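You operate a simulated robot arm through the tools that you are given. There is no shell and no other tool.

Carry out the task below with a simulated robot arm. There is one attempt and no reset: what you move stays moved.

JOB
Prime the pump from the measuring jug, run it past 1 bar, then switch it off.
Fine: slacken the green vent cap before it runs; pour into the priming cup; put the jug back. Set down upright: measuring jug.

The check looks at the end state, three seconds after you hand in, the way a careful person would. Anything else that was tipped, shoved, dropped, spilled or broken makes it a failure. A push-on lid holds only when it is set on centred and level and pressed home; a screw cap is set on level and turned clockwise until tight.

ROBOT AND FRAMES
A 6-joint arm with a two-finger parallel gripper, fixed in place. Base frame: the origin is on the floor under the middle of its stand, x ahead of it, y to its left, z up. Units: cm, degrees, N and s.
With the tool pointing down near the work surface it reaches from about 16 to 84 cm from the base axis. Its first joint turns from -166.0 to 166.0 degrees. Payload 3.91 kg.
Tool frame: the origin (TCP) lies between the finger pads and is the grasp point; the fingertips stand 3 cm ahead of it; z points along the fingers, y is the line along which they close. The gripper opens to 11 cm. The fingers are 2 cm wide and 1 cm thick; the gripper's body (4.8 by 11.2 cm) begins 5.5 cm behind the TCP.
Orientation is that of the tool frame in the base frame, as a unit quaternion [w, x, y, z]. With the fingers straight down and closing along the base's y, the tool's x points along the base's -x, its y along +y and its z along -z.

CONTROLS
- The arm moves only by the tool apply_moves. Its argument "moves" is a list that holds one entry, the list of rows, each a list of 7 numbers: the shift along the base's x, y, z in units of 40 mm (1.0 is 40 mm), then the turn, a rotation vector about the base's x, y, z in units of 5 degrees (1.0 is 5 degrees), then the opening in per cent of the stroke, from 0 (shut) to 100 (fully open). In form: [[[x, y, z, wx, wy, wz, fingers], ...]]. A call has 1 to 20 rows; each row shifts and turns the commanded pose from where the row before left it. A call with a number of a shift or a turn outside -1 to 1 is refused whole. A row lasts 0.2 s, in which the tool goes at most 5 cm and 8.6 degrees; a call with a longer step from one row to the next is refused whole, and so is a gripper value outside its range. Where a pose cannot be reached the arm comes as near as it can. A force on the tool above 90 N (or 10 N above the force at the start of the call, whichever is more), or a blocked arm, ends the call early, and 0.2 s more pass. The fingers move at their own pace (about 10.8 cm/s each) and stop on an object; they squeeze with about 23 N. The grip force told is the motor's: it shows also when the fingers shut on nothing. Time passes only in rows, and 0.2 s behind the last, so rows that do not move let the fingers close. It gives the time, the measured TCP pose, the force on the tool (base axes), the opening and the grip force at its end, in the units of the frame above (readings bear some noise), with the torque about the TCP (base axes, N m) and any sound that the robot's microphone picked up.
- Cameras (640 x 400 px; columns grow to the right, rows downward): "scene" is fixed at [21.69, 50, 158.72]; the picture's right is [-0.97, -0.25, 0.00], its down [-0.12, 0.49, -0.86] and it looks along [0.21, -0.84, -0.51] (base axes); focal length 312 px, centre (320, 200). "wrist" rides on the gripper at [7.7, 0.7, -11.5] in the tool frame; the picture's right is [-0.09, 1.00, 0.00], its down [-0.80, -0.07, -0.59] and it looks along [-0.59, -0.05, 0.80] (tool axes); focal length 270 px, centre (320, 200). There is no depth. A picture from a camera that has moved, and an enlarged one, comes with that camera's place and axes in the base frame and with its lens.
- capture(camera): a new picture of that camera. The clock stands still meanwhile.
- move_column(by): slides the trunk up (or, below 0, down) by that many cm; the arm rides with it, the base frame stays. It gives what a move gives, with no picture.
- close_up(camera, box): a new picture of the part [left, top, right, bottom] of that camera's present view, enlarged. The clock stands still meanwhile.
- sign_off(): hands the job in; it is judged then, once.

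Places have to be worked out from the pictures, the camera data and where the tool is seen. Open the gripper and draw the arm clear of the work before you hand the job in, unless the task says otherwise.

The tools are called as name(argument=value, ...) on one line, values as JSON. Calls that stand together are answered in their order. apply_moves: Moves the arm, as the interface text tells. Its arguments: {"type":"object","properties":{"moves":{"type":"array","items":{"type":"array","items":{"type":"array","items":{"type":"number"}}}}},"required":["moves"]} The other tools are called the same way: move_column (by) moves the trunk up or down; capture (camera) takes a picture; close_up (camera, box) takes an enlarged picture of a part of a camera's view; sign_off () hands the job in.

At the start:

```text
time_s: 0.0
position: [29.19, -20.85, 139.73]
ee_rot: [0.0, 0.0, 1.0, 0.0]
force: [0.4, -0.8, 0.2]
moment: [-0.01, -0.03, 0.01]
width: 10.99
gripper_force: 0.1
trunk travel left (down, up): [-49.0, 5.0]
```

scene: 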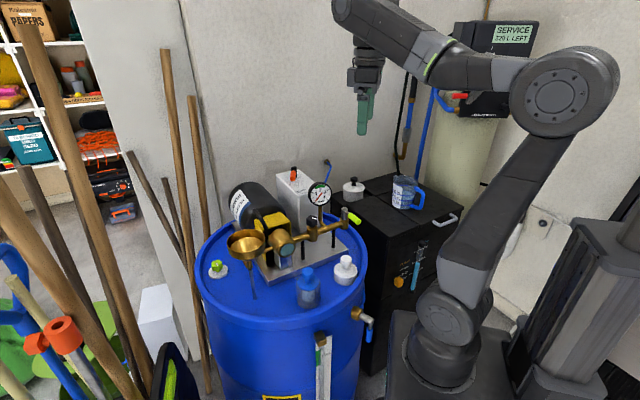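
wrist: 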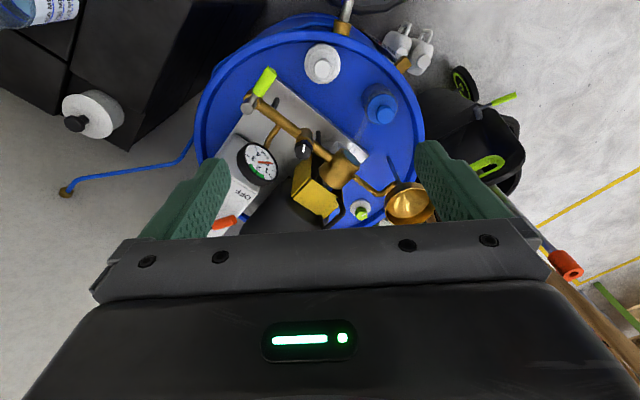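

I begin by looking closely at the pump on the barrel and the jug on the cabinet.

close_up(camera="scene", box=[190, 150, 380, 320])

close_up(camera="scene", box=[320, 150, 480, 300])

close_up(camera="wrist", box=[190, 20, 450, 240])

```text
2.35 times, centred on (285, 235) of scene
camera zoom: at [21.69, 50.0, 158.72], right [-0.97, -0.25, 0.0], down [-0.12, 0.49, -0.86], along [0.21, -0.84, -0.51], focal length 734 px, centre (402, 118)
```

zoom: 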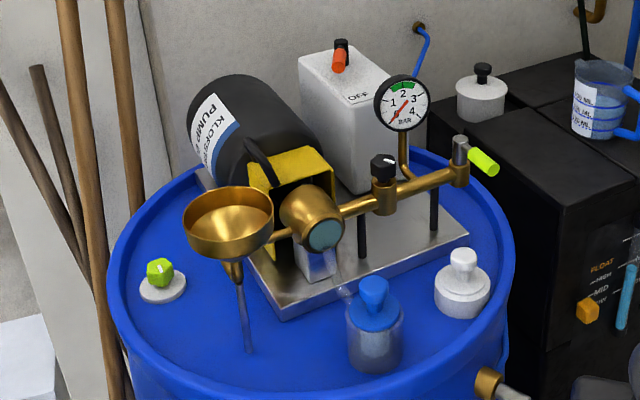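

```text
2.67 times, centred on (400, 225) of scene
camera zoom: at [21.69, 50.0, 158.72], right [-0.97, -0.25, 0.0], down [-0.12, 0.49, -0.86], along [0.21, -0.84, -0.51], focal length 832 px, centre (107, 133)
```

zoom: 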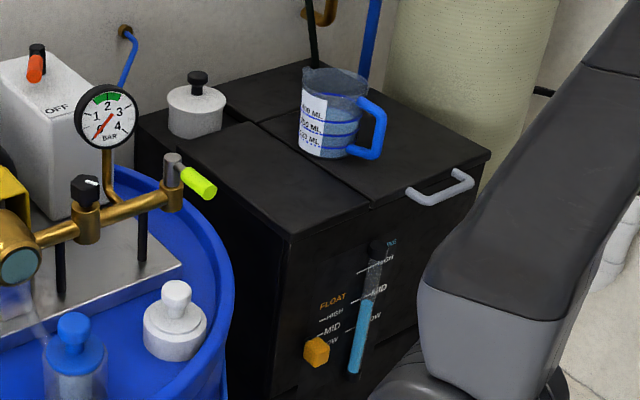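

```text
1.82 times, centred on (320, 130) of wrist
camera zoom: at [21.44, -20.02, 151.21], right [0.09, 1.0, 0.0], down [0.8, -0.07, 0.59], along [0.59, -0.05, -0.8], focal length 491 px, centre (320, 327)
```

zoom: 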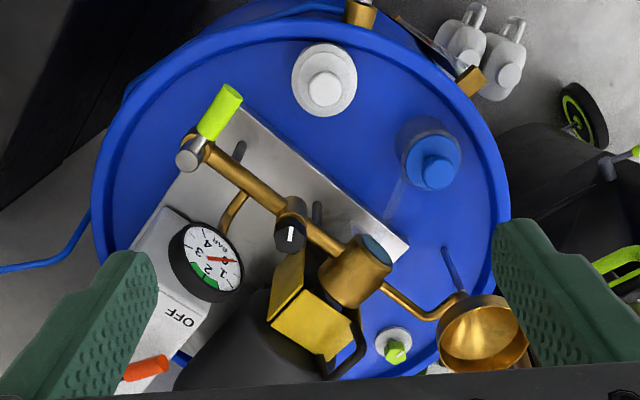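

Triangulating both views puts the green cap near (69.7, -12.3, 93), the priming cup near (54.4, -5.2, 110), the gauge near (42, -31.5, 111) and the switch lever near (54, -41, 111). I move the hand forward at the same height for a better look from above.

apply_moves(moves=[[[1, 0.3, 0, 0, 0, 0, 100], [1, 0.3, 0, 0, 0, 0, 100], [1, 0.3, 0, 0, 0, 0, 100], [1, 0.3, 0, 0, 0, 0, 100], [1, 0.3, 0, 0, 0, 0, 100], [1, 0.3, 0, 0, 0, 0, 100], [0, 0, 0, 0, 0, 0, 100]]])

capture(camera="wrist")

capture(camera="scene")

```text
time_s: 1.6
position: [53.06, -13.38, 138.92]
ee_rot: [0.003, -0.001, 1.0, -0.001]
force: [0.3, -0.4, -0.2]
moment: [0.02, 0.02, -0.02]
width: 11.02
gripper_force: 0.1
out of reach, approached as far as the arm can: row 6
trunk travel left (down, up): [-49.0, 5.0]
```

```text
taken
camera wrist: at [45.24, -12.61, 150.36], right [0.09, 1.0, 0.0], down [0.8, -0.07, 0.6], along [0.6, -0.05, -0.8], focal length 270 px, centre (320, 200)
```

wrist: 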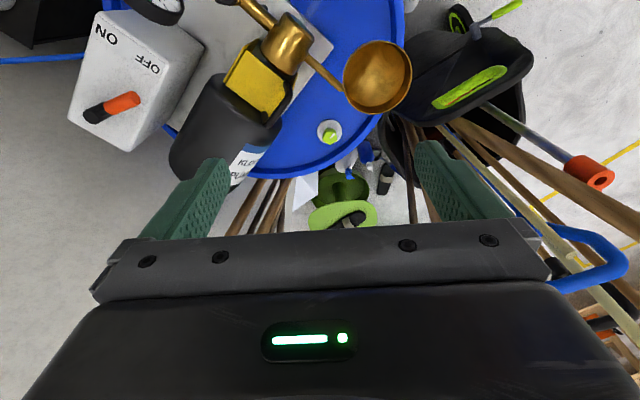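

```text
taken
```

scene: 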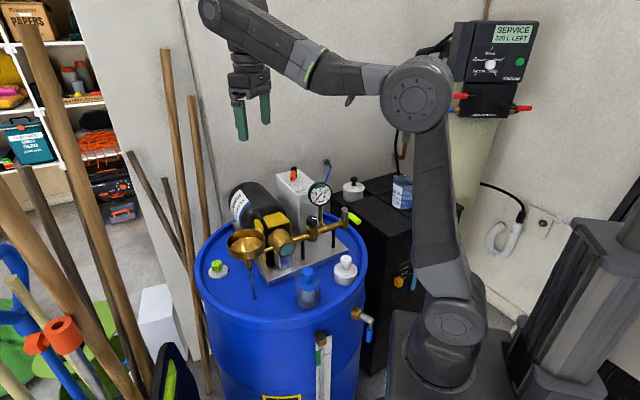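

The hand stops at its reach limit at this height (x≈53). I look closely at the switch, cap and cup from here.

close_up(camera="wrist", box=[50, 0, 210, 160])

close_up(camera="wrist", box=[220, 0, 420, 190])

close_up(camera="scene", box=[335, 165, 425, 225])

close_up(camera="scene", box=[440, 10, 550, 130])

```text
2.50 times, centred on (130, 80) of wrist
camera zoom: at [45.24, -12.61, 150.36], right [0.09, 1.0, 0.0], down [0.8, -0.07, 0.6], along [0.6, -0.05, -0.8], focal length 676 px, centre (795, 500)
```

zoom: 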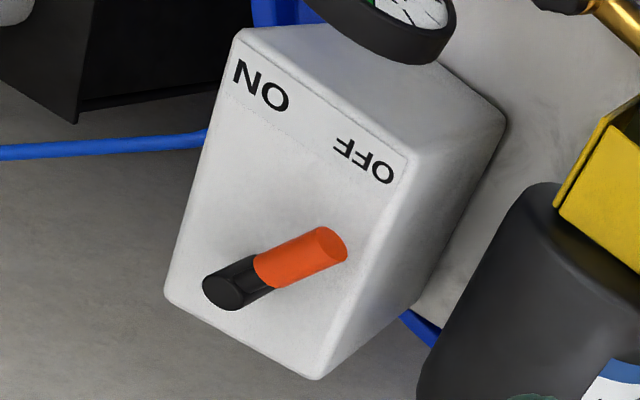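

```text
2.11 times, centred on (320, 95) of wrist
camera zoom: at [45.24, -12.61, 150.36], right [0.09, 1.0, 0.0], down [0.8, -0.07, 0.6], along [0.6, -0.05, -0.8], focal length 569 px, centre (320, 421)
```

zoom: 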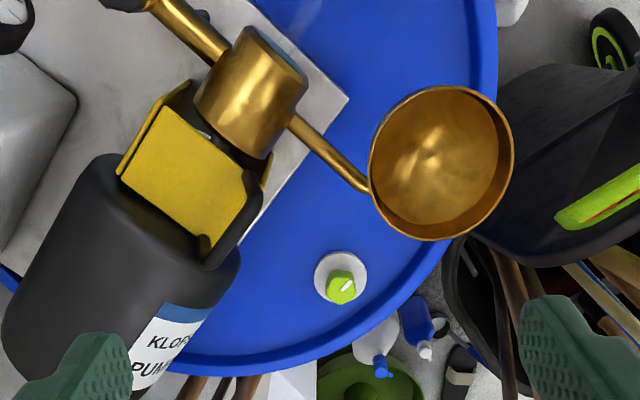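

```text
6.67 times, centred on (380, 195) of scene
camera zoom: at [21.69, 50.0, 158.72], right [-0.97, -0.25, 0.0], down [-0.12, 0.49, -0.86], along [0.21, -0.84, -0.51], focal length 2079 px, centre (-80, 233)
```

zoom: 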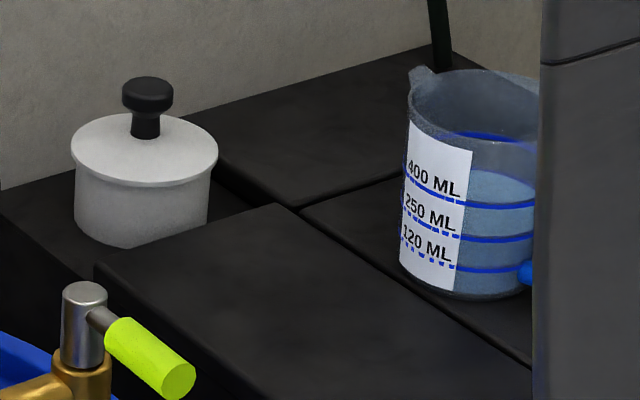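

```text
3.33 times, centred on (495, 70) of scene
camera zoom: at [21.69, 50.0, 158.72], right [-0.97, -0.25, 0.0], down [-0.12, 0.49, -0.86], along [0.21, -0.84, -0.51], focal length 1039 px, centre (-263, 633)
```

zoom: 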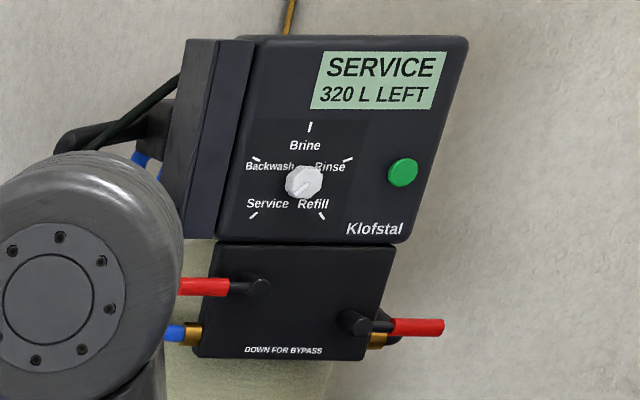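

The cap, cup and switch are clear: the lever stands on the OFF side, and the jug holds a bit under 400 ml. I now go down and outward to hover above the green cap at about z=110 and look at it closely.

apply_moves(moves=[[[0, 0, -1, 0, 0, 0, 100], [0, 0, -1, 0, 0, 0, 100], [0, 0, -1, 0, 0, 0, 100], [1, 0, -0.5, 0, 0, 0, 100], [1, 0.1, -0.5, 0, 0, 0, 100], [1, 0.1, -0.5, 0, 0, 0, 100], [1, 0.1, -0.5, 0, 0, 0, 100], [0.1, 0, -1, 0, 0, 0, 100], [0, 0, -1, 0, 0, 0, 100], [0, 0, 0, 0, 0, 0, 100]]])

capture(camera="wrist")

capture(camera="scene")

```text
time_s: 3.8
position: [69.13, -12.2, 111.1]
ee_rot: [0.0, 0.0, 1.0, 0.0]
force: [-0.8, -0.5, -0.4]
moment: [0.02, -0.02, -0.01]
width: 11.03
gripper_force: 0.0
trunk travel left (down, up): [-49.0, 5.0]
```

```text
taken
camera wrist: at [61.42, -11.42, 122.44], right [0.09, 1.0, 0.0], down [0.8, -0.07, 0.59], along [0.59, -0.05, -0.8], focal length 270 px, centre (320, 200)
```

wrist: 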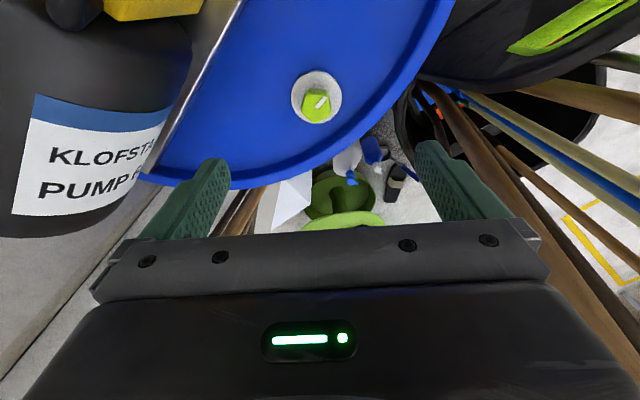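

```text
taken
```

scene: 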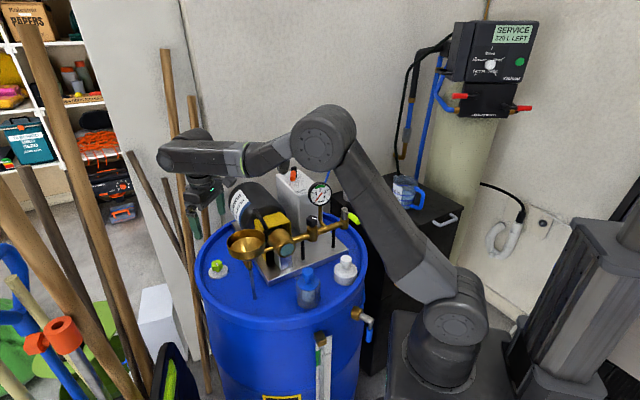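

The cap shows just ahead of the fingers, near (70, -12.5). I enlarge it in both views to get its size and orientation.

close_up(camera="wrist", box=[280, 60, 360, 140])

close_up(camera="scene", box=[185, 230, 265, 300])

```text
5.00 times, centred on (320, 100) of wrist
camera zoom: at [61.42, -11.42, 122.44], right [0.09, 1.0, 0.0], down [0.8, -0.07, 0.59], along [0.59, -0.05, -0.8], focal length 1351 px, centre (320, 700)
```

zoom: 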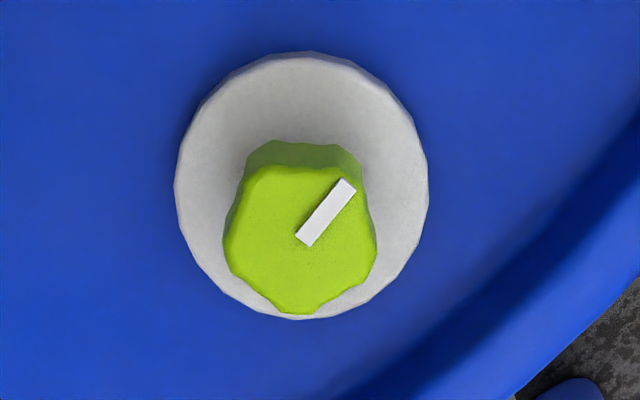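

```text
5.71 times, centred on (225, 265) of scene
camera zoom: at [21.69, 50.0, 158.72], right [-0.97, -0.25, 0.0], down [-0.12, 0.49, -0.86], along [0.21, -0.84, -0.51], focal length 1782 px, centre (863, -171)
```

zoom: 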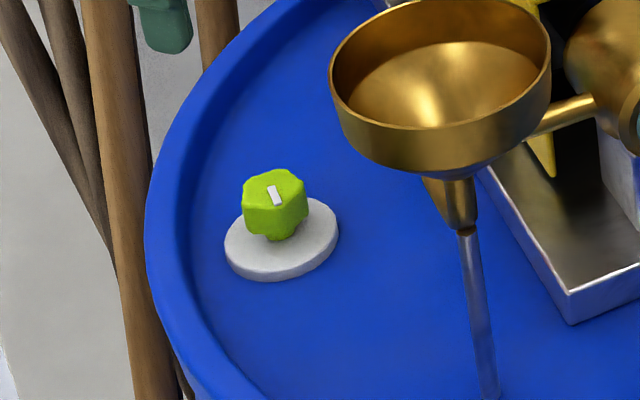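

The knob is about 3.2 cm wide on a thin disc, top near z≈93.6 and disc top near z≈90. I align to (70.2, -12.5) and go down to z≈97, then check before closing.

apply_moves(moves=[[[0.27, -0.08, -0.5, 0, 0, 0, 100], [0, 0, -0.8, 0, 0, 0, 100], [0, 0, -0.8, 0, 0, 0, 70], [0, 0, -0.8, 0, 0, 0, 70], [0, 0, -0.6, 0, 0, 0, 70], [0, 0, 0, 0, 0, 0, 70]]])

capture(camera="wrist")

close_up(camera="scene", box=[155, 210, 275, 300])

```text
time_s: 5.2
position: [70.28, -12.54, 97.04]
ee_rot: [0.0, 0.0, 1.0, 0.0]
force: [0.7, 0.8, -0.6]
moment: [-0.03, 0.02, 0.01]
width: 7.7
gripper_force: 0.0
trunk travel left (down, up): [-49.0, 5.0]
```

```text
taken
camera wrist: at [62.6, -11.79, 108.39], right [0.09, 1.0, 0.0], down [0.8, -0.07, 0.59], along [0.59, -0.05, -0.8], focal length 270 px, centre (320, 200)
```

wrist: 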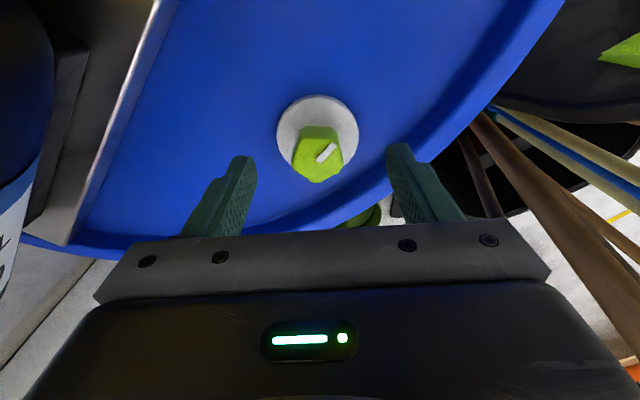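

```text
4.44 times, centred on (215, 255) of scene
camera zoom: at [21.69, 50.0, 158.72], right [-0.97, -0.25, 0.0], down [-0.12, 0.49, -0.86], along [0.21, -0.84, -0.51], focal length 1386 px, centre (787, -44)
```

zoom: 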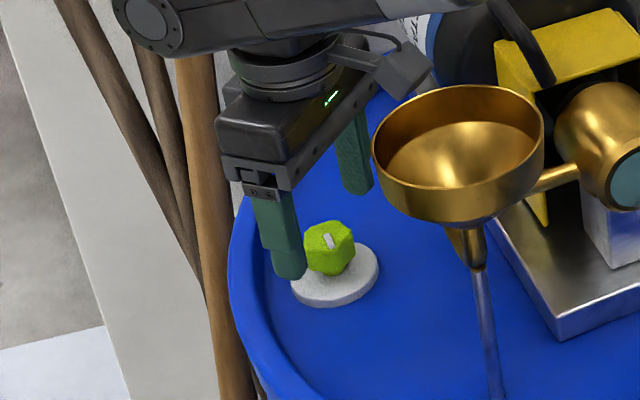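

The fingers straddle the cap well, but turning counter-clockwise from here would bring the camera toward the motor. So I first raise the hand and pre-turn it clockwise by 100°, which leaves room to unscrew back toward this pose.

apply_moves(moves=[[[0, 0, 0.5, 0, 0, -1, 70], [0, 0, 0.5, 0, 0, -1, 70], [0, 0, 0.2, 0, 0, -1, 70], [0, 0, 0, 0, 0, -1, 70], [0, 0, 0, 0, 0, -1, 70], [0, 0, 0, 0, 0, -1, 70], [0, 0, 0, 0, 0, -1, 70], [0, 0, 0, 0, 0, -1, 70], [0, 0, 0, 0, 0, -1, 70], [0, 0, 0, 0, 0, -1, 70], [0, 0, 0, 0, 0, -1, 70], [0, 0, 0, 0, 0, -1, 70], [0, 0, 0, 0, 0, -1, 70], [0, 0, 0, 0, 0, -1, 70], [0, 0, 0, 0, 0, -1, 70], [0, 0, 0, 0, 0, -1, 70], [0, 0, 0, 0, 0, -1, 70], [0, 0, 0, 0, 0, -1, 70], [0, 0, 0, 0, 0, -1, 70], [0, 0, 0, 0, 0, -1, 70]]])

capture(camera="wrist")

capture(camera="scene")

```text
time_s: 9.4
position: [70.51, -12.54, 101.83]
ee_rot: [0.0, 0.766, 0.643, 0.0]
force: [-0.1, 0.4, 1.1]
moment: [0.01, 0.02, 0.02]
width: 7.71
gripper_force: 0.1
trunk travel left (down, up): [-49.0, 5.0]
```

```text
taken
camera wrist: at [72.4, -5.06, 113.28], right [0.97, -0.26, 0.0], down [-0.21, -0.78, 0.59], along [-0.16, -0.57, -0.8], focal length 270 px, centre (320, 200)
```

wrist: 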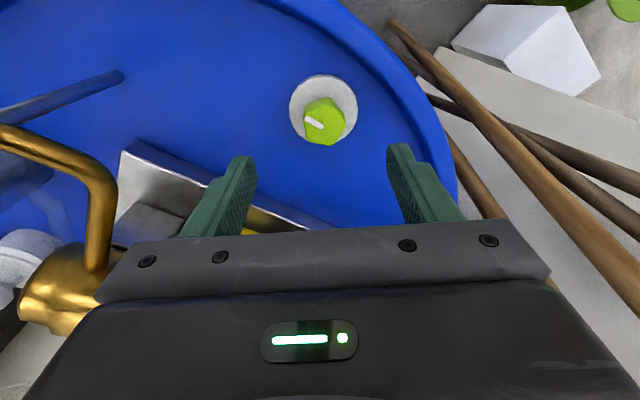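

```text
taken
```

scene: 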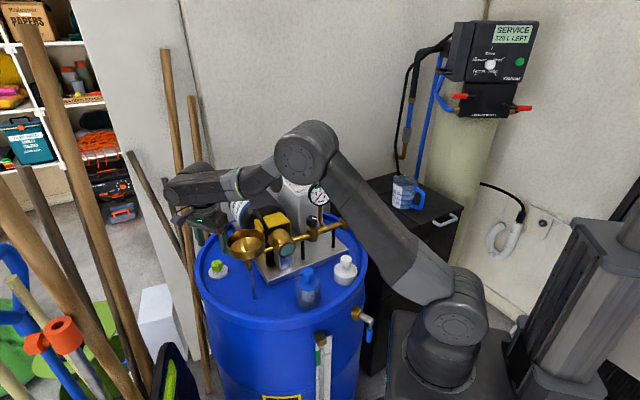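

From the new angle the cap top works out at about (70.4, -12.4, 93.6), right beneath the TCP. I go down to z≈93.8 and close on the knob.

apply_moves(moves=[[[0, 0, -0.8, 0, 0, 0, 60], [0, 0.02, -0.7, 0, 0, 0, 55], [0, 0, -0.5, 0, 0, 0, 55], [0, 0, 0, 0, 0, 0, 55]]])

capture(camera="wrist")

close_up(camera="scene", box=[155, 210, 275, 300])

```text
time_s: 10.4
position: [70.44, -12.45, 93.93]
ee_rot: [-0.001, 0.766, 0.643, 0.0]
force: [0.0, 0.1, 0.9]
moment: [0.0, -0.01, -0.02]
width: 6.04
gripper_force: 0.0
trunk travel left (down, up): [-49.0, 5.0]
```

```text
taken
camera wrist: at [72.48, -4.98, 105.31], right [0.97, -0.26, 0.0], down [-0.21, -0.78, 0.59], along [-0.15, -0.57, -0.8], focal length 270 px, centre (320, 200)
```

wrist: 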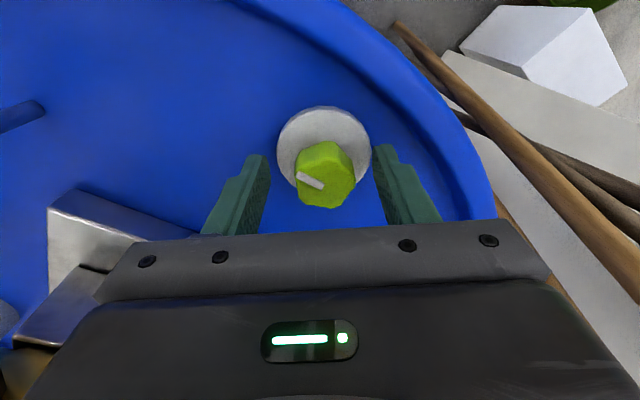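

```text
4.44 times, centred on (215, 255) of scene
camera zoom: at [21.69, 50.0, 158.72], right [-0.97, -0.25, 0.0], down [-0.12, 0.49, -0.86], along [0.21, -0.84, -0.51], focal length 1386 px, centre (787, -44)
```

zoom: 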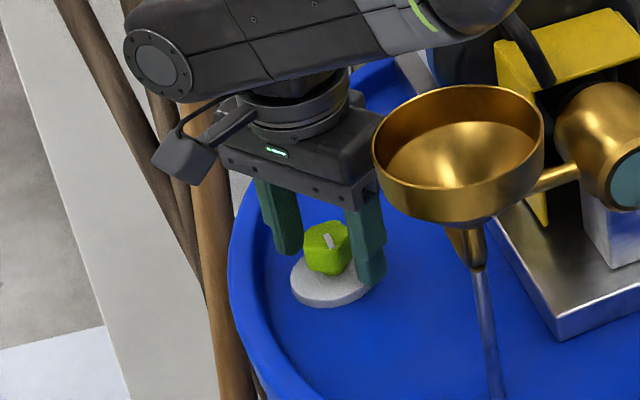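

The knob sits about 3 mm off centre toward +x and +y, so I nudge over and close the fingers on it.

apply_moves(moves=[[[0.08, 0.06, 0, 0, 0, 0, 55], [0, 0, 0, 0, 0, 0, 30], [0, 0, 0, 0, 0, 0, 20], [0, 0, 0, 0, 0, 0, 10], [0, 0, 0, 0, 0, 0, 10], [0, 0, 0, 0, 0, 0, 10]]])

capture(camera="wrist")

```text
time_s: 11.8
position: [70.82, -12.37, 93.9]
ee_rot: [0.0, 0.766, 0.643, 0.0]
force: [-0.9, 1.9, -2.5]
moment: [0.11, -0.37, -0.02]
width: 3.36
gripper_force: 44.9
trunk travel left (down, up): [-49.0, 5.0]
```

```text
taken
camera wrist: at [72.75, -4.72, 105.3], right [0.97, -0.26, 0.0], down [-0.21, -0.78, 0.59], along [-0.15, -0.57, -0.8], focal length 270 px, centre (320, 200)
```

wrist: 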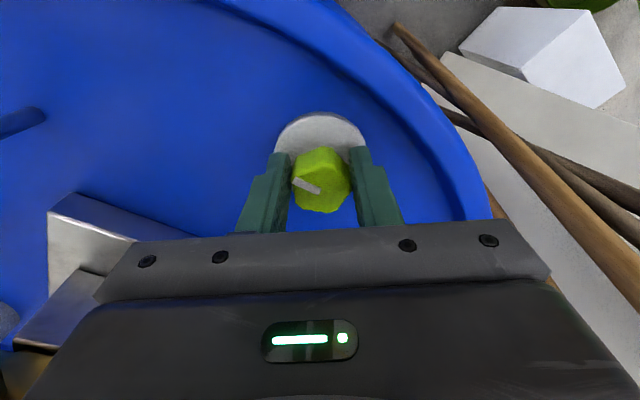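

The knob is held (3.36 cm, firm grip). I turn it counter-clockwise, first 25° to feel the torque.

apply_moves(moves=[[[0, 0, 0, 0, 0, 1, 10], [0, 0, 0, 0, 0, 1, 10], [0, 0, 0, 0, 0, 1, 10], [0, 0, 0, 0, 0, 1, 10], [0, 0, 0, 0, 0, 1, 10]]])

close_up(camera="wrist", box=[220, 80, 420, 240])

```text
time_s: 13.0
position: [70.46, -12.24, 93.88]
ee_rot: [0.0, 0.608, 0.794, -0.001]
force: [-13.9, 3.7, -1.9]
moment: [-0.06, 0.0, -0.08]
width: 3.37
gripper_force: 44.6
trunk travel left (down, up): [-49.0, 5.0]
```

```text
2.50 times, centred on (320, 160) of wrist
camera zoom: at [69.19, -4.58, 105.3], right [0.98, 0.17, 0.0], down [0.14, -0.79, 0.59], along [0.1, -0.59, -0.8], focal length 676 px, centre (320, 300)
```

zoom: 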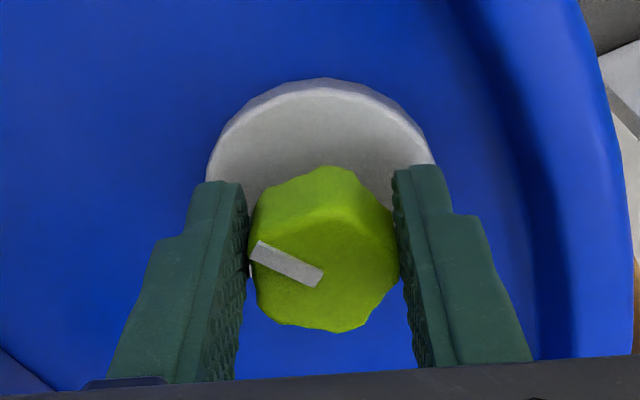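

The knob turns with the fingers; a small side load shows the hand is about 3 mm too far out, so I shift back slightly and continue turning counter-clockwise.

apply_moves(moves=[[[-0.07, 0, 0, 0, 0, 0, 10], [0, 0, 0, 0, 0, 1, 10], [0, 0, 0, 0, 0, 1, 10], [0, 0, 0, 0, 0, 1, 10], [0, 0, 0, 0, 0, 1, 10], [0, 0, 0, 0, 0, 1, 10], [0, 0, 0, 0, 0, 1, 10], [0, 0, 0, 0, 0, 1, 10]]])

close_up(camera="wrist", box=[220, 80, 420, 240])

close_up(camera="scene", box=[155, 210, 275, 300])

```text
time_s: 14.8
position: [70.28, -12.36, 93.93]
ee_rot: [0.0, 0.342, 0.94, 0.0]
force: [-13.0, -2.4, -2.2]
moment: [-0.61, -1.0, -0.1]
width: 3.38
gripper_force: 45.3
trunk travel left (down, up): [-49.0, 5.0]
```

```text
2.50 times, centred on (320, 160) of wrist
camera zoom: at [64.82, -6.88, 105.3], right [0.71, 0.71, 0.0], down [0.57, -0.57, 0.59], along [0.42, -0.42, -0.8], focal length 676 px, centre (320, 300)
```

zoom: 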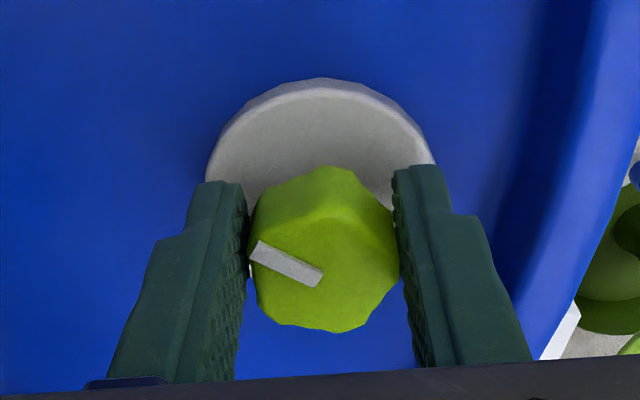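

```text
4.44 times, centred on (215, 255) of scene
camera zoom: at [21.69, 50.0, 158.72], right [-0.97, -0.25, 0.0], down [-0.12, 0.49, -0.86], along [0.21, -0.84, -0.51], focal length 1386 px, centre (787, -44)
```

zoom: 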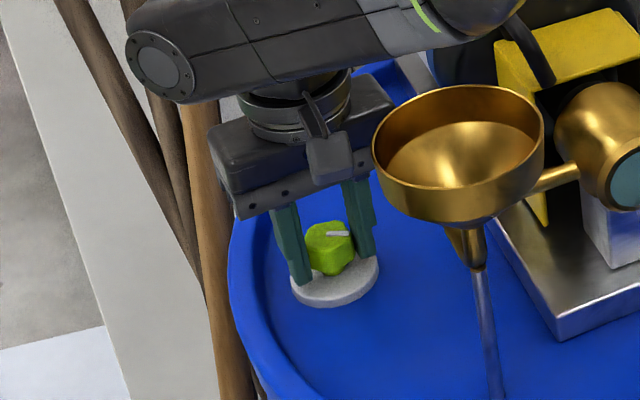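

60° done with the knob locked to the fingers. I relieve the side load a bit more and turn the remaining 40°.

apply_moves(moves=[[[-0.06, 0, 0, 0, 0, 0, 10], [0, 0, 0, 0, 0, 1, 10], [0, 0, 0, 0, 0, 1, 10], [0, 0, 0, 0, 0, 1, 10], [0, 0, 0, 0, 0, 1, 10], [0, 0, 0, 0, 0, 1, 10], [0, 0, 0, 0, 0, 1, 10], [0, 0, 0, 0, 0, 1, 10], [0, 0, 0, 0, 0, 1, 10]]])

close_up(camera="wrist", box=[220, 80, 420, 240])

close_up(camera="scene", box=[155, 210, 275, 300])

```text
time_s: 16.8
position: [69.92, -12.79, 93.93]
ee_rot: [-0.001, 0.0, 1.0, 0.001]
force: [-16.2, -34.0, 4.6]
moment: [-0.62, 0.44, -0.86]
width: 3.39
gripper_force: 45.0
trunk travel left (down, up): [-49.0, 5.0]
```

```text
2.50 times, centred on (320, 160) of wrist
camera zoom: at [62.24, -11.99, 105.31], right [0.09, 1.0, 0.0], down [0.8, -0.07, 0.59], along [0.59, -0.05, -0.81], focal length 676 px, centre (320, 300)
```

zoom: 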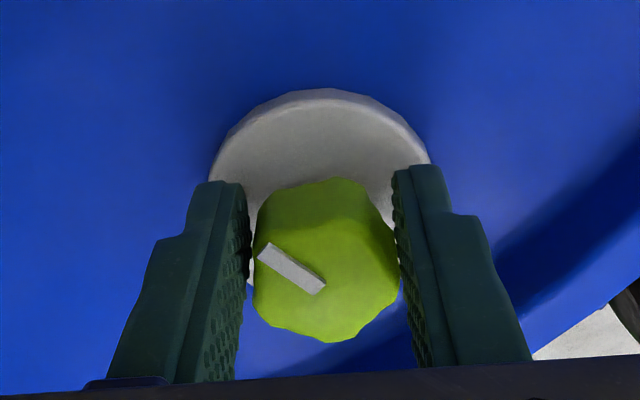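

```text
4.44 times, centred on (215, 255) of scene
camera zoom: at [21.69, 50.0, 158.72], right [-0.97, -0.25, 0.0], down [-0.12, 0.49, -0.86], along [0.21, -0.84, -0.51], focal length 1386 px, centre (787, -44)
```

zoom: 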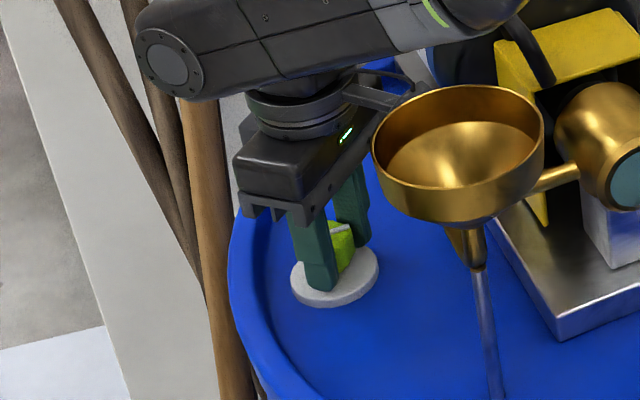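

The reading now shows a clear counter-torque (-0.86 N·m), so the cap seems to have reached its open stop after roughly 90°. I open the fingers, rise straight up and look at the mark.

apply_moves(moves=[[[0, 0, 0, 0, 0, -0.6, 10], [0, 0, 0, 0, 0, 0, 40], [0, 0, 0, 0, 0, 0, 60], [0, 0, 0, 0, 0, 0, 60], [0, 0, 0.7, 0, 0, 0, 60], [0, 0, 1, 0, 0, 0, 60], [0, 0, 1, 0, 0, 0, 60], [0, 0, 1, 0, 0, 0, 60], [0, 0, 0, 0, 0, 0, 60]]])

capture(camera="wrist")

close_up(camera="scene", box=[185, 230, 265, 300])

```text
time_s: 18.8
position: [70.45, -12.32, 108.67]
ee_rot: [0.0, 0.026, 1.0, 0.0]
force: [-0.2, 0.6, 0.4]
moment: [0.0, 0.0, 0.04]
width: 6.59
gripper_force: 0.1
trunk travel left (down, up): [-49.0, 5.0]
```

```text
taken
camera wrist: at [62.77, -11.18, 120.09], right [0.14, 0.99, 0.0], down [0.8, -0.11, 0.59], along [0.59, -0.08, -0.8], focal length 270 px, centre (320, 200)
```

wrist: 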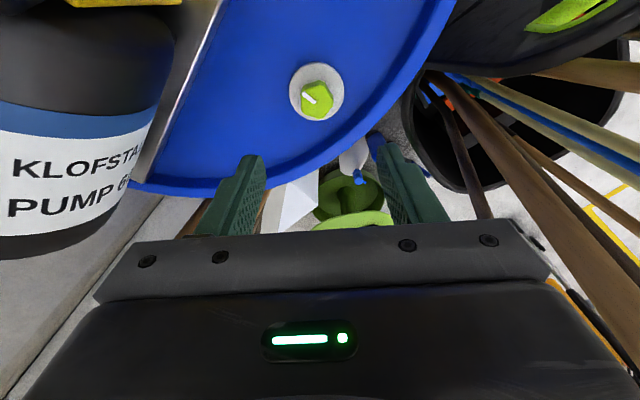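

```text
5.71 times, centred on (225, 265) of scene
camera zoom: at [21.69, 50.0, 158.72], right [-0.97, -0.25, 0.0], down [-0.12, 0.49, -0.86], along [0.21, -0.84, -0.51], focal length 1782 px, centre (863, -171)
```

zoom: 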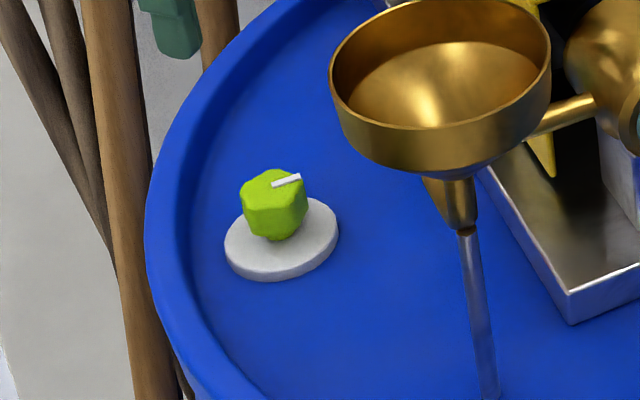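

The mark has turned about 90° counter-clockwise, so the vent cap is slackened and still seated. Next I retract up and swing over toward the jug on the cabinet, turning the camera to face it.

apply_moves(moves=[[[-1, 0, 0.6, 0, 0, 0, 60], [-1, 0, 0.7, 0, 0, 0, 60], [-0.9, 0, 0.8, 0, 0, 0, 60], [-0.9, 0, 0.8, 0, 0, 0, 60], [-0.8, 0, 0.9, 0, 0, 0, 80], [-0.75, -0.9, 0.5, 0, 0, -1, 100], [-0.75, -0.9, 0, 0, 0, -1, 100], [-0.75, -0.9, 0, 0, 0, -1, 100], [-0.75, -0.9, 0, 0, 0, -1, 100], [-0.75, -0.9, 0, 0, 0, -1, 100], [-0.75, -0.9, 0, 0, 0, -1, 100], [-0.75, -0.9, 0, 0, 0, -1, 100], [-0.75, -0.9, 0, 0, 0, -1, 100], [-0.5, -0.9, 0, 0, 0, -1, 100], [0, -0.5, 0, 0, 0, -1, 100], [0, 0, 0, 0, 0, -1, 100], [0, 0, 0, 0, 0, -1, 100], [0, 0, 0, 0, 0, -1, 100], [0, 0, 0, 0, 0, -1, 100]]])

capture(camera="wrist")

capture(camera="scene")

```text
refused: row 6 steps farther than a row can; nothing moved
```

```text
taken
camera wrist: at [62.77, -11.18, 120.09], right [0.14, 0.99, 0.0], down [0.8, -0.11, 0.59], along [0.59, -0.08, -0.8], focal length 270 px, centre (320, 200)
```

wrist: 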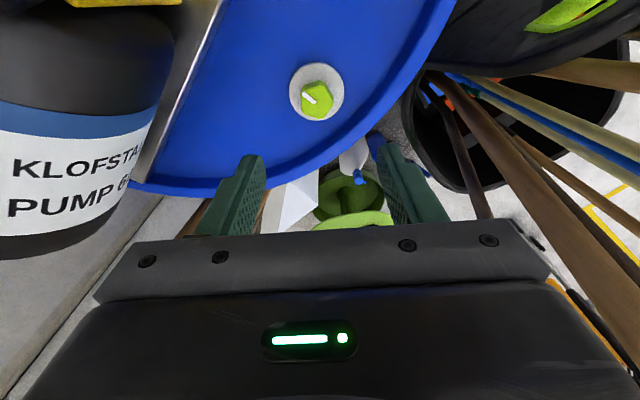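

```text
taken
```

scene: 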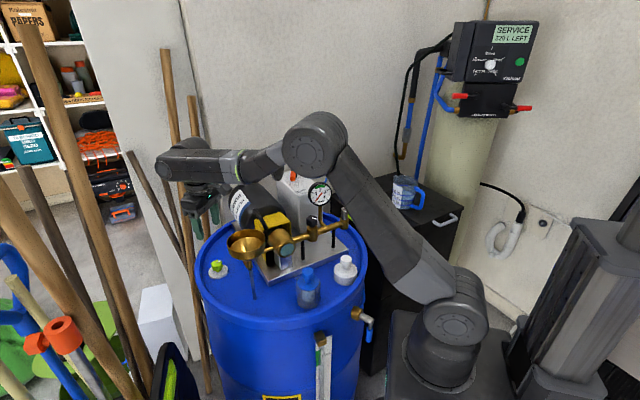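

Row 6 exceeded the 5 cm step limit, so nothing moved. I resend the same path with that row shortened.

apply_moves(moves=[[[-1, 0, 0.6, 0, 0, 0, 60], [-1, 0, 0.7, 0, 0, 0, 60], [-0.9, 0, 0.8, 0, 0, 0, 60], [-0.9, 0, 0.8, 0, 0, 0, 60], [-0.8, 0, 0.9, 0, 0, 0, 80], [-0.7, -0.85, 0.3, 0, 0, -1, 100], [-0.75, -0.9, 0, 0, 0, -1, 100], [-0.75, -0.9, 0, 0, 0, -1, 100], [-0.75, -0.9, 0, 0, 0, -1, 100], [-0.75, -0.9, 0, 0, 0, -1, 100], [-0.75, -0.9, 0, 0, 0, -1, 100], [-0.75, -0.9, 0, 0, 0, -1, 100], [-0.75, -0.9, 0, 0, 0, -1, 100], [-0.5, -0.9, 0, 0, 0, -1, 100], [0, -0.5, 0, 0, 0, -1, 100], [0, 0, 0, 0, 0, -1, 100], [0, 0, 0, 0, 0, -1, 100], [0, 0, 0, 0, 0, -1, 100], [0, 0, 0, 0, 0, -1, 100]]])

capture(camera="wrist")

capture(camera="scene")

```text
time_s: 22.8
position: [26.03, -46.56, 125.03]
ee_rot: [0.0, 0.595, 0.804, 0.001]
force: [0.2, 0.2, 0.7]
moment: [-0.02, 0.03, -0.01]
width: 11.01
gripper_force: 0.1
trunk travel left (down, up): [-49.0, 5.0]
```

```text
taken
camera wrist: at [24.35, -38.89, 136.49], right [0.98, 0.21, 0.0], down [0.17, -0.79, 0.59], along [0.12, -0.58, -0.8], focal length 270 px, centre (320, 200)
```

wrist: 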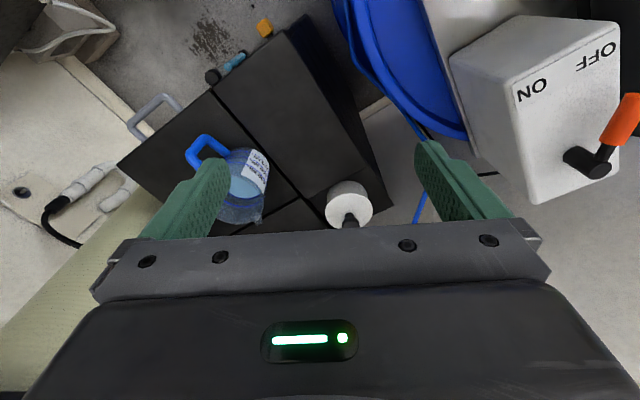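

```text
taken
```

scene: 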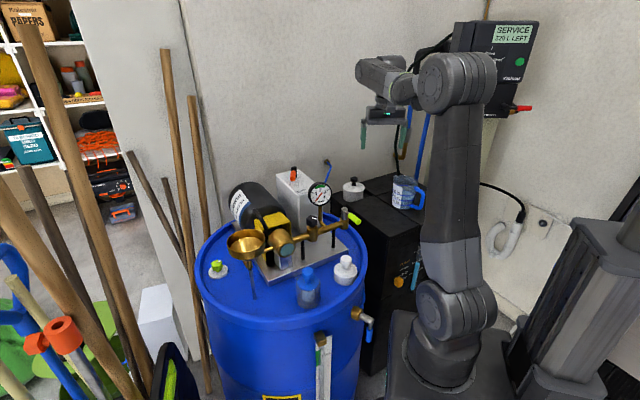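

The swing went cleanly, and the jug and switch both show in the wrist view. I enlarge both, to read the jug's shape and pose and to understand the lever.

close_up(camera="wrist", box=[170, 120, 290, 240])

close_up(camera="wrist", box=[440, 0, 640, 210])

close_up(camera="scene", box=[335, 160, 475, 250])

```text
3.33 times, centred on (230, 180) of wrist
camera zoom: at [24.35, -38.89, 136.49], right [0.98, 0.21, 0.0], down [0.17, -0.79, 0.59], along [0.12, -0.58, -0.8], focal length 901 px, centre (620, 267)
```

zoom: 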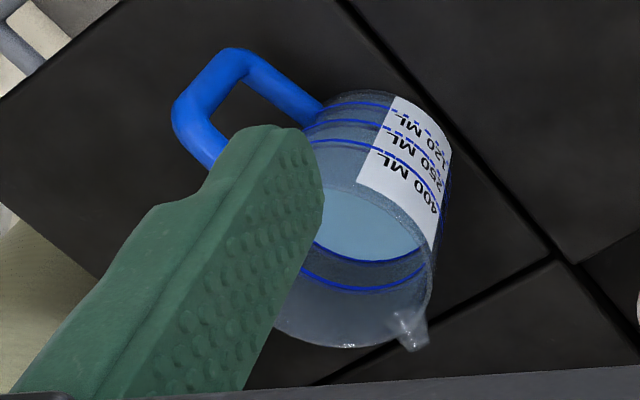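

```text
1.90 times, centred on (540, 105) of wrist
camera zoom: at [24.35, -38.89, 136.49], right [0.98, 0.21, 0.0], down [0.17, -0.79, 0.59], along [0.12, -0.58, -0.8], focal length 515 px, centre (-99, 381)
```

zoom: 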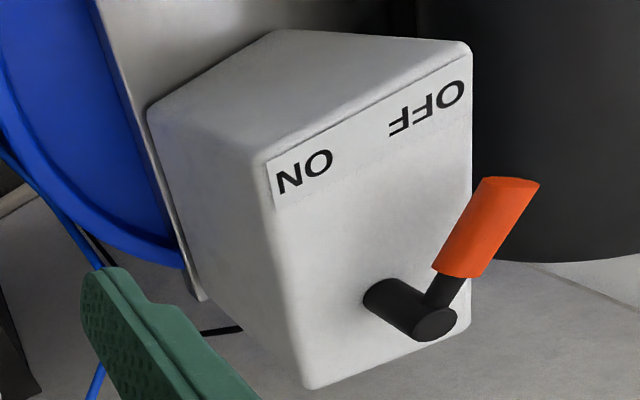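

```text
4.44 times, centred on (405, 205) of scene
camera zoom: at [21.69, 50.0, 158.72], right [-0.97, -0.25, 0.0], down [-0.12, 0.49, -0.86], along [0.21, -0.84, -0.51], focal length 1386 px, centre (-58, 178)
```

zoom: 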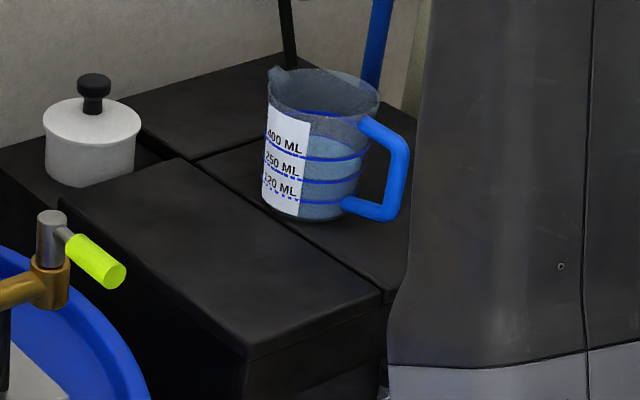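

The lever is a quarter-turn handle. Its post is near (55.9, -46.6) and its tip near (54.1, -39.6, 111.6), pointing to the OFF label, so ON is counter-clockwise. A finger blocks part of the jug, so I shift sideways for a clear view.

apply_moves(moves=[[[-1, 0.3, 0, 0, 0, 0, 100], [-1, 0.3, 0, 0, 0, 0, 100], [-1, 0.3, 0, 0, 0, 0, 100], [0, 0, 0, 0, 0, 0, 100]]])

capture(camera="wrist")

close_up(camera="wrist", box=[240, 80, 400, 220])

```text
time_s: 23.8
position: [14.03, -42.98, 125.19]
ee_rot: [0.0, 0.595, 0.804, 0.0]
force: [0.3, 0.2, -0.6]
moment: [-0.02, -0.01, -0.02]
width: 10.99
gripper_force: 0.0
trunk travel left (down, up): [-49.0, 5.0]
```

```text
taken
camera wrist: at [12.33, -35.35, 136.58], right [0.98, 0.21, 0.0], down [0.17, -0.79, 0.59], along [0.12, -0.58, -0.8], focal length 270 px, centre (320, 200)
```

wrist: 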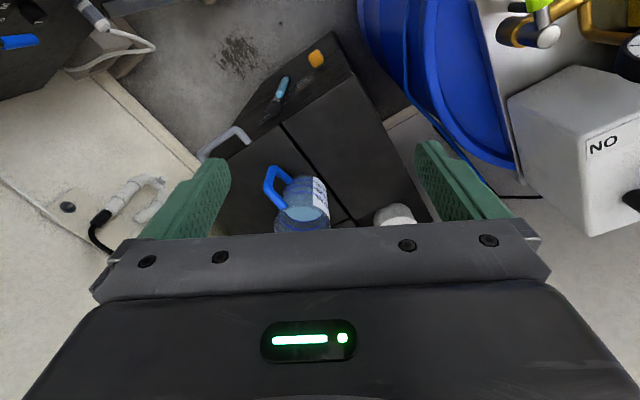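

```text
2.86 times, centred on (320, 150) of wrist
camera zoom: at [12.33, -35.35, 136.58], right [0.98, 0.21, 0.0], down [0.17, -0.79, 0.59], along [0.12, -0.58, -0.8], focal length 772 px, centre (320, 343)
```

zoom: 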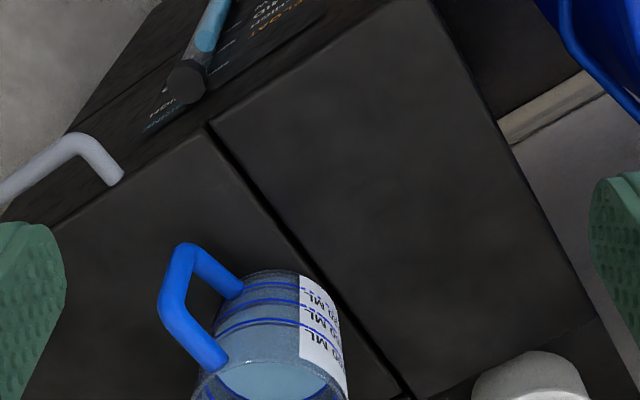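

The hand's body hides the jug, so I move 14 cm further out over the cabinet at the same height to see it in full.

apply_moves(moves=[[[0, -1, 0, 0, 0, 0, 100], [0, -1, 0, 0, 0, 0, 100], [0, -1, 0, 0, 0, 0, 100], [0, -0.5, 0, 0, 0, 0, 100], [0, 0, 0, 0, 0, 0, 100]]])

capture(camera="wrist")

close_up(camera="wrist", box=[230, 60, 410, 220])

close_up(camera="scene", box=[375, 160, 445, 220])

```text
time_s: 25.0
position: [14.02, -56.94, 125.15]
ee_rot: [0.0, 0.595, 0.804, 0.0]
force: [0.1, -0.7, -0.1]
moment: [-0.02, -0.02, 0.01]
width: 11.02
gripper_force: 0.0
trunk travel left (down, up): [-49.0, 5.0]
```

```text
taken
camera wrist: at [12.4, -49.3, 136.62], right [0.98, 0.21, 0.0], down [0.17, -0.79, 0.59], along [0.12, -0.58, -0.8], focal length 270 px, centre (320, 200)
```

wrist: 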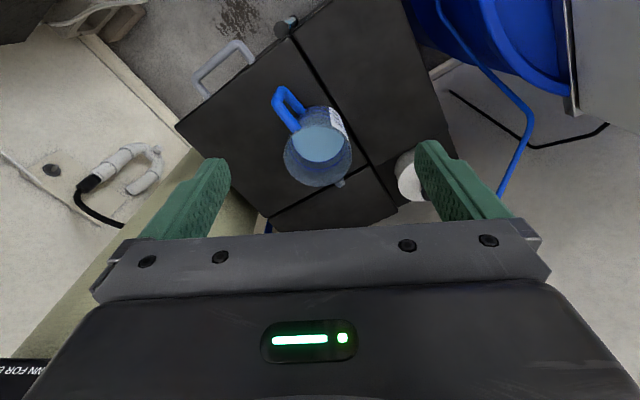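

```text
2.50 times, centred on (320, 140) of wrist
camera zoom: at [12.4, -49.3, 136.62], right [0.98, 0.21, 0.0], down [0.17, -0.79, 0.59], along [0.12, -0.58, -0.8], focal length 676 px, centre (320, 350)
```

zoom: 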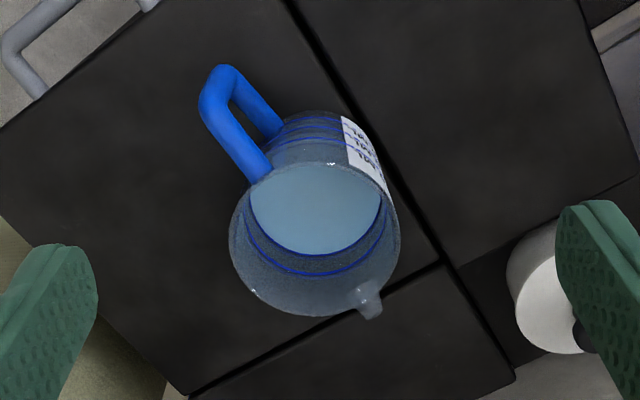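

```text
6.67 times, centred on (410, 190) of scene
camera zoom: at [21.69, 50.0, 158.72], right [-0.97, -0.25, 0.0], down [-0.12, 0.49, -0.86], along [0.21, -0.84, -0.51], focal length 2079 px, centre (-280, 267)
```

zoom: 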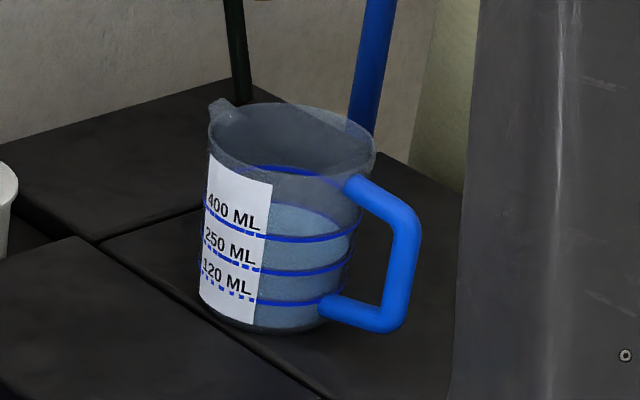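

Rim centre works out at about (15.6, -67.3, 101), rim about 10 cm wide, handle pointing to about 142° and spout to about -40°, base near z=90. I plan a side grasp with one finger through the handle loop, so I first test up here how far the wrist can roll.

apply_moves(moves=[[[0, 0, 0, 0, 0, 1, 100], [0, 0, 0, 0, 0, 1, 100], [0, 0, 0, 0, 0, 1, 100], [0, 0, 0, 0, 0, 1, 100], [0, 0, 0, 0, 0, 1, 100], [0, 0, 0, 0, 0, 1, 100], [0, 0, 0, 0, 0, 1, 100], [0, 0, 0, 0, 0, 1, 100], [0, 0, 0, 0, 0, 1, 100], [0, 0, 0, 0, 0, 1, 100], [0, 0, 0, 0, 0, 1, 100], [0, 0, 0, 0, 0, 1, 100], [0, 0, 0, 0, 0, 1, 100], [0, 0, 0, 0, 0, 1, 100], [0, 0, 0, 0, 0, 1, 100], [0, 0, 0, 0, 0, 1, 100], [0, 0, 0, 0, 0, 1, 100], [0, 0, 0, 0, 0, 1, 100], [0, 0, 0, 0, 0, 1, 100], [0, 0, 0, 0, 0, 1, 100]]])

capture(camera="scene")

capture(camera="wrist")

```text
time_s: 29.2
position: [14.15, -56.98, 125.1]
ee_rot: [0.0, -0.234, 0.972, 0.001]
force: [0.3, 0.5, -0.3]
moment: [-0.03, -0.01, -0.03]
width: 11.0
gripper_force: 0.0
trunk travel left (down, up): [-49.0, 5.0]
```

```text
taken
```

scene: 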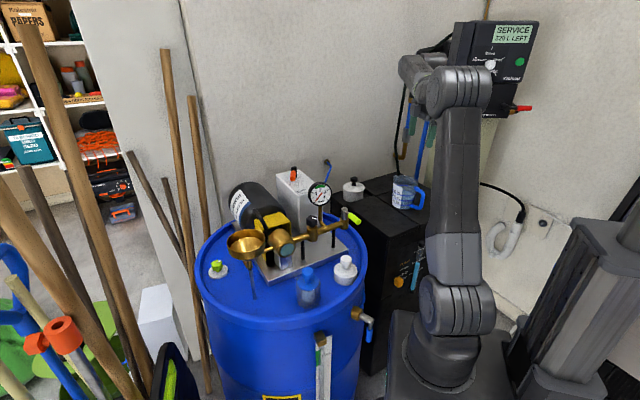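

```text
taken
camera wrist: at [6.83, -59.76, 136.49], right [-0.37, 0.93, 0.0], down [0.75, 0.3, 0.59], along [0.55, 0.22, -0.8], focal length 270 px, centre (320, 200)
```

wrist: 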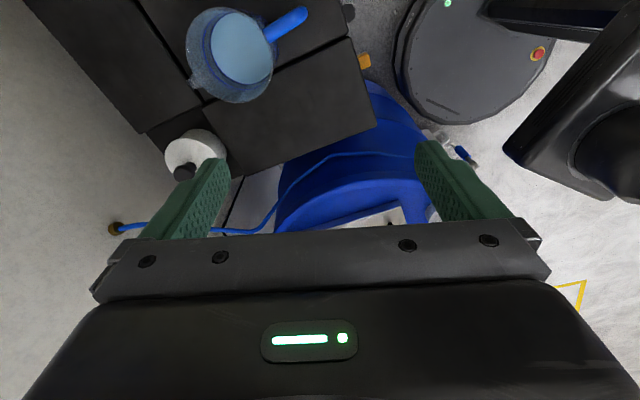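

The roll of 100° went freely. I test further, another 100° the same way, to know whether the pouring roll will be available.

apply_moves(moves=[[[0, 0, 0, 0, 0, 1, 100], [0, 0, 0, 0, 0, 1, 100], [0, 0, 0, 0, 0, 1, 100], [0, 0, 0, 0, 0, 1, 100], [0, 0, 0, 0, 0, 1, 100], [0, 0, 0, 0, 0, 1, 100], [0, 0, 0, 0, 0, 1, 100], [0, 0, 0, 0, 0, 1, 100], [0, 0, 0, 0, 0, 1, 100], [0, 0, 0, 0, 0, 1, 100], [0, 0, 0, 0, 0, 1, 100], [0, 0, 0, 0, 0, 1, 100], [0, 0, 0, 0, 0, 1, 100], [0, 0, 0, 0, 0, 1, 100], [0, 0, 0, 0, 0, 1, 100], [0, 0, 0, 0, 0, 1, 100], [0, 0, 0, 0, 0, 1, 100], [0, 0, 0, 0, 0, 1, 100], [0, 0, 0, 0, 0, 1, 100], [0, 0, 0, 0, 0, 1, 100]]])

capture(camera="wrist")

```text
time_s: 33.4
position: [13.86, -57.0, 125.01]
ee_rot: [0.0, 0.749, -0.663, 0.0]
force: [0.7, 0.6, 0.6]
moment: [-0.02, -0.01, -0.02]
width: 10.97
gripper_force: 0.0
out of reach, approached as far as the arm can: row 15, 16, 17, 18, 19, 20
trunk travel left (down, up): [-49.0, 5.0]
```

```text
taken
camera wrist: at [14.26, -64.62, 136.46], right [-1.0, -0.03, 0.0], down [-0.03, 0.8, 0.59], along [-0.02, 0.59, -0.8], focal length 270 px, centre (320, 200)
```

wrist: 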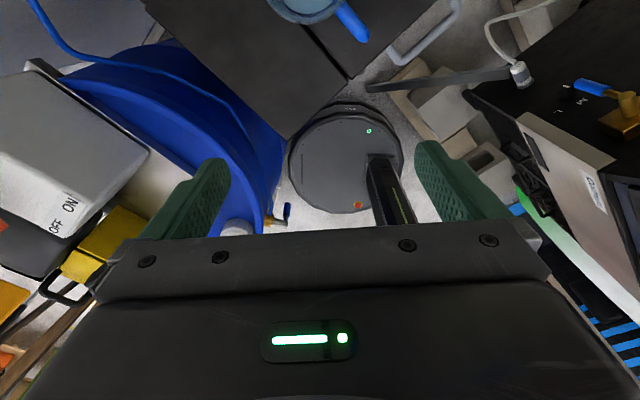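

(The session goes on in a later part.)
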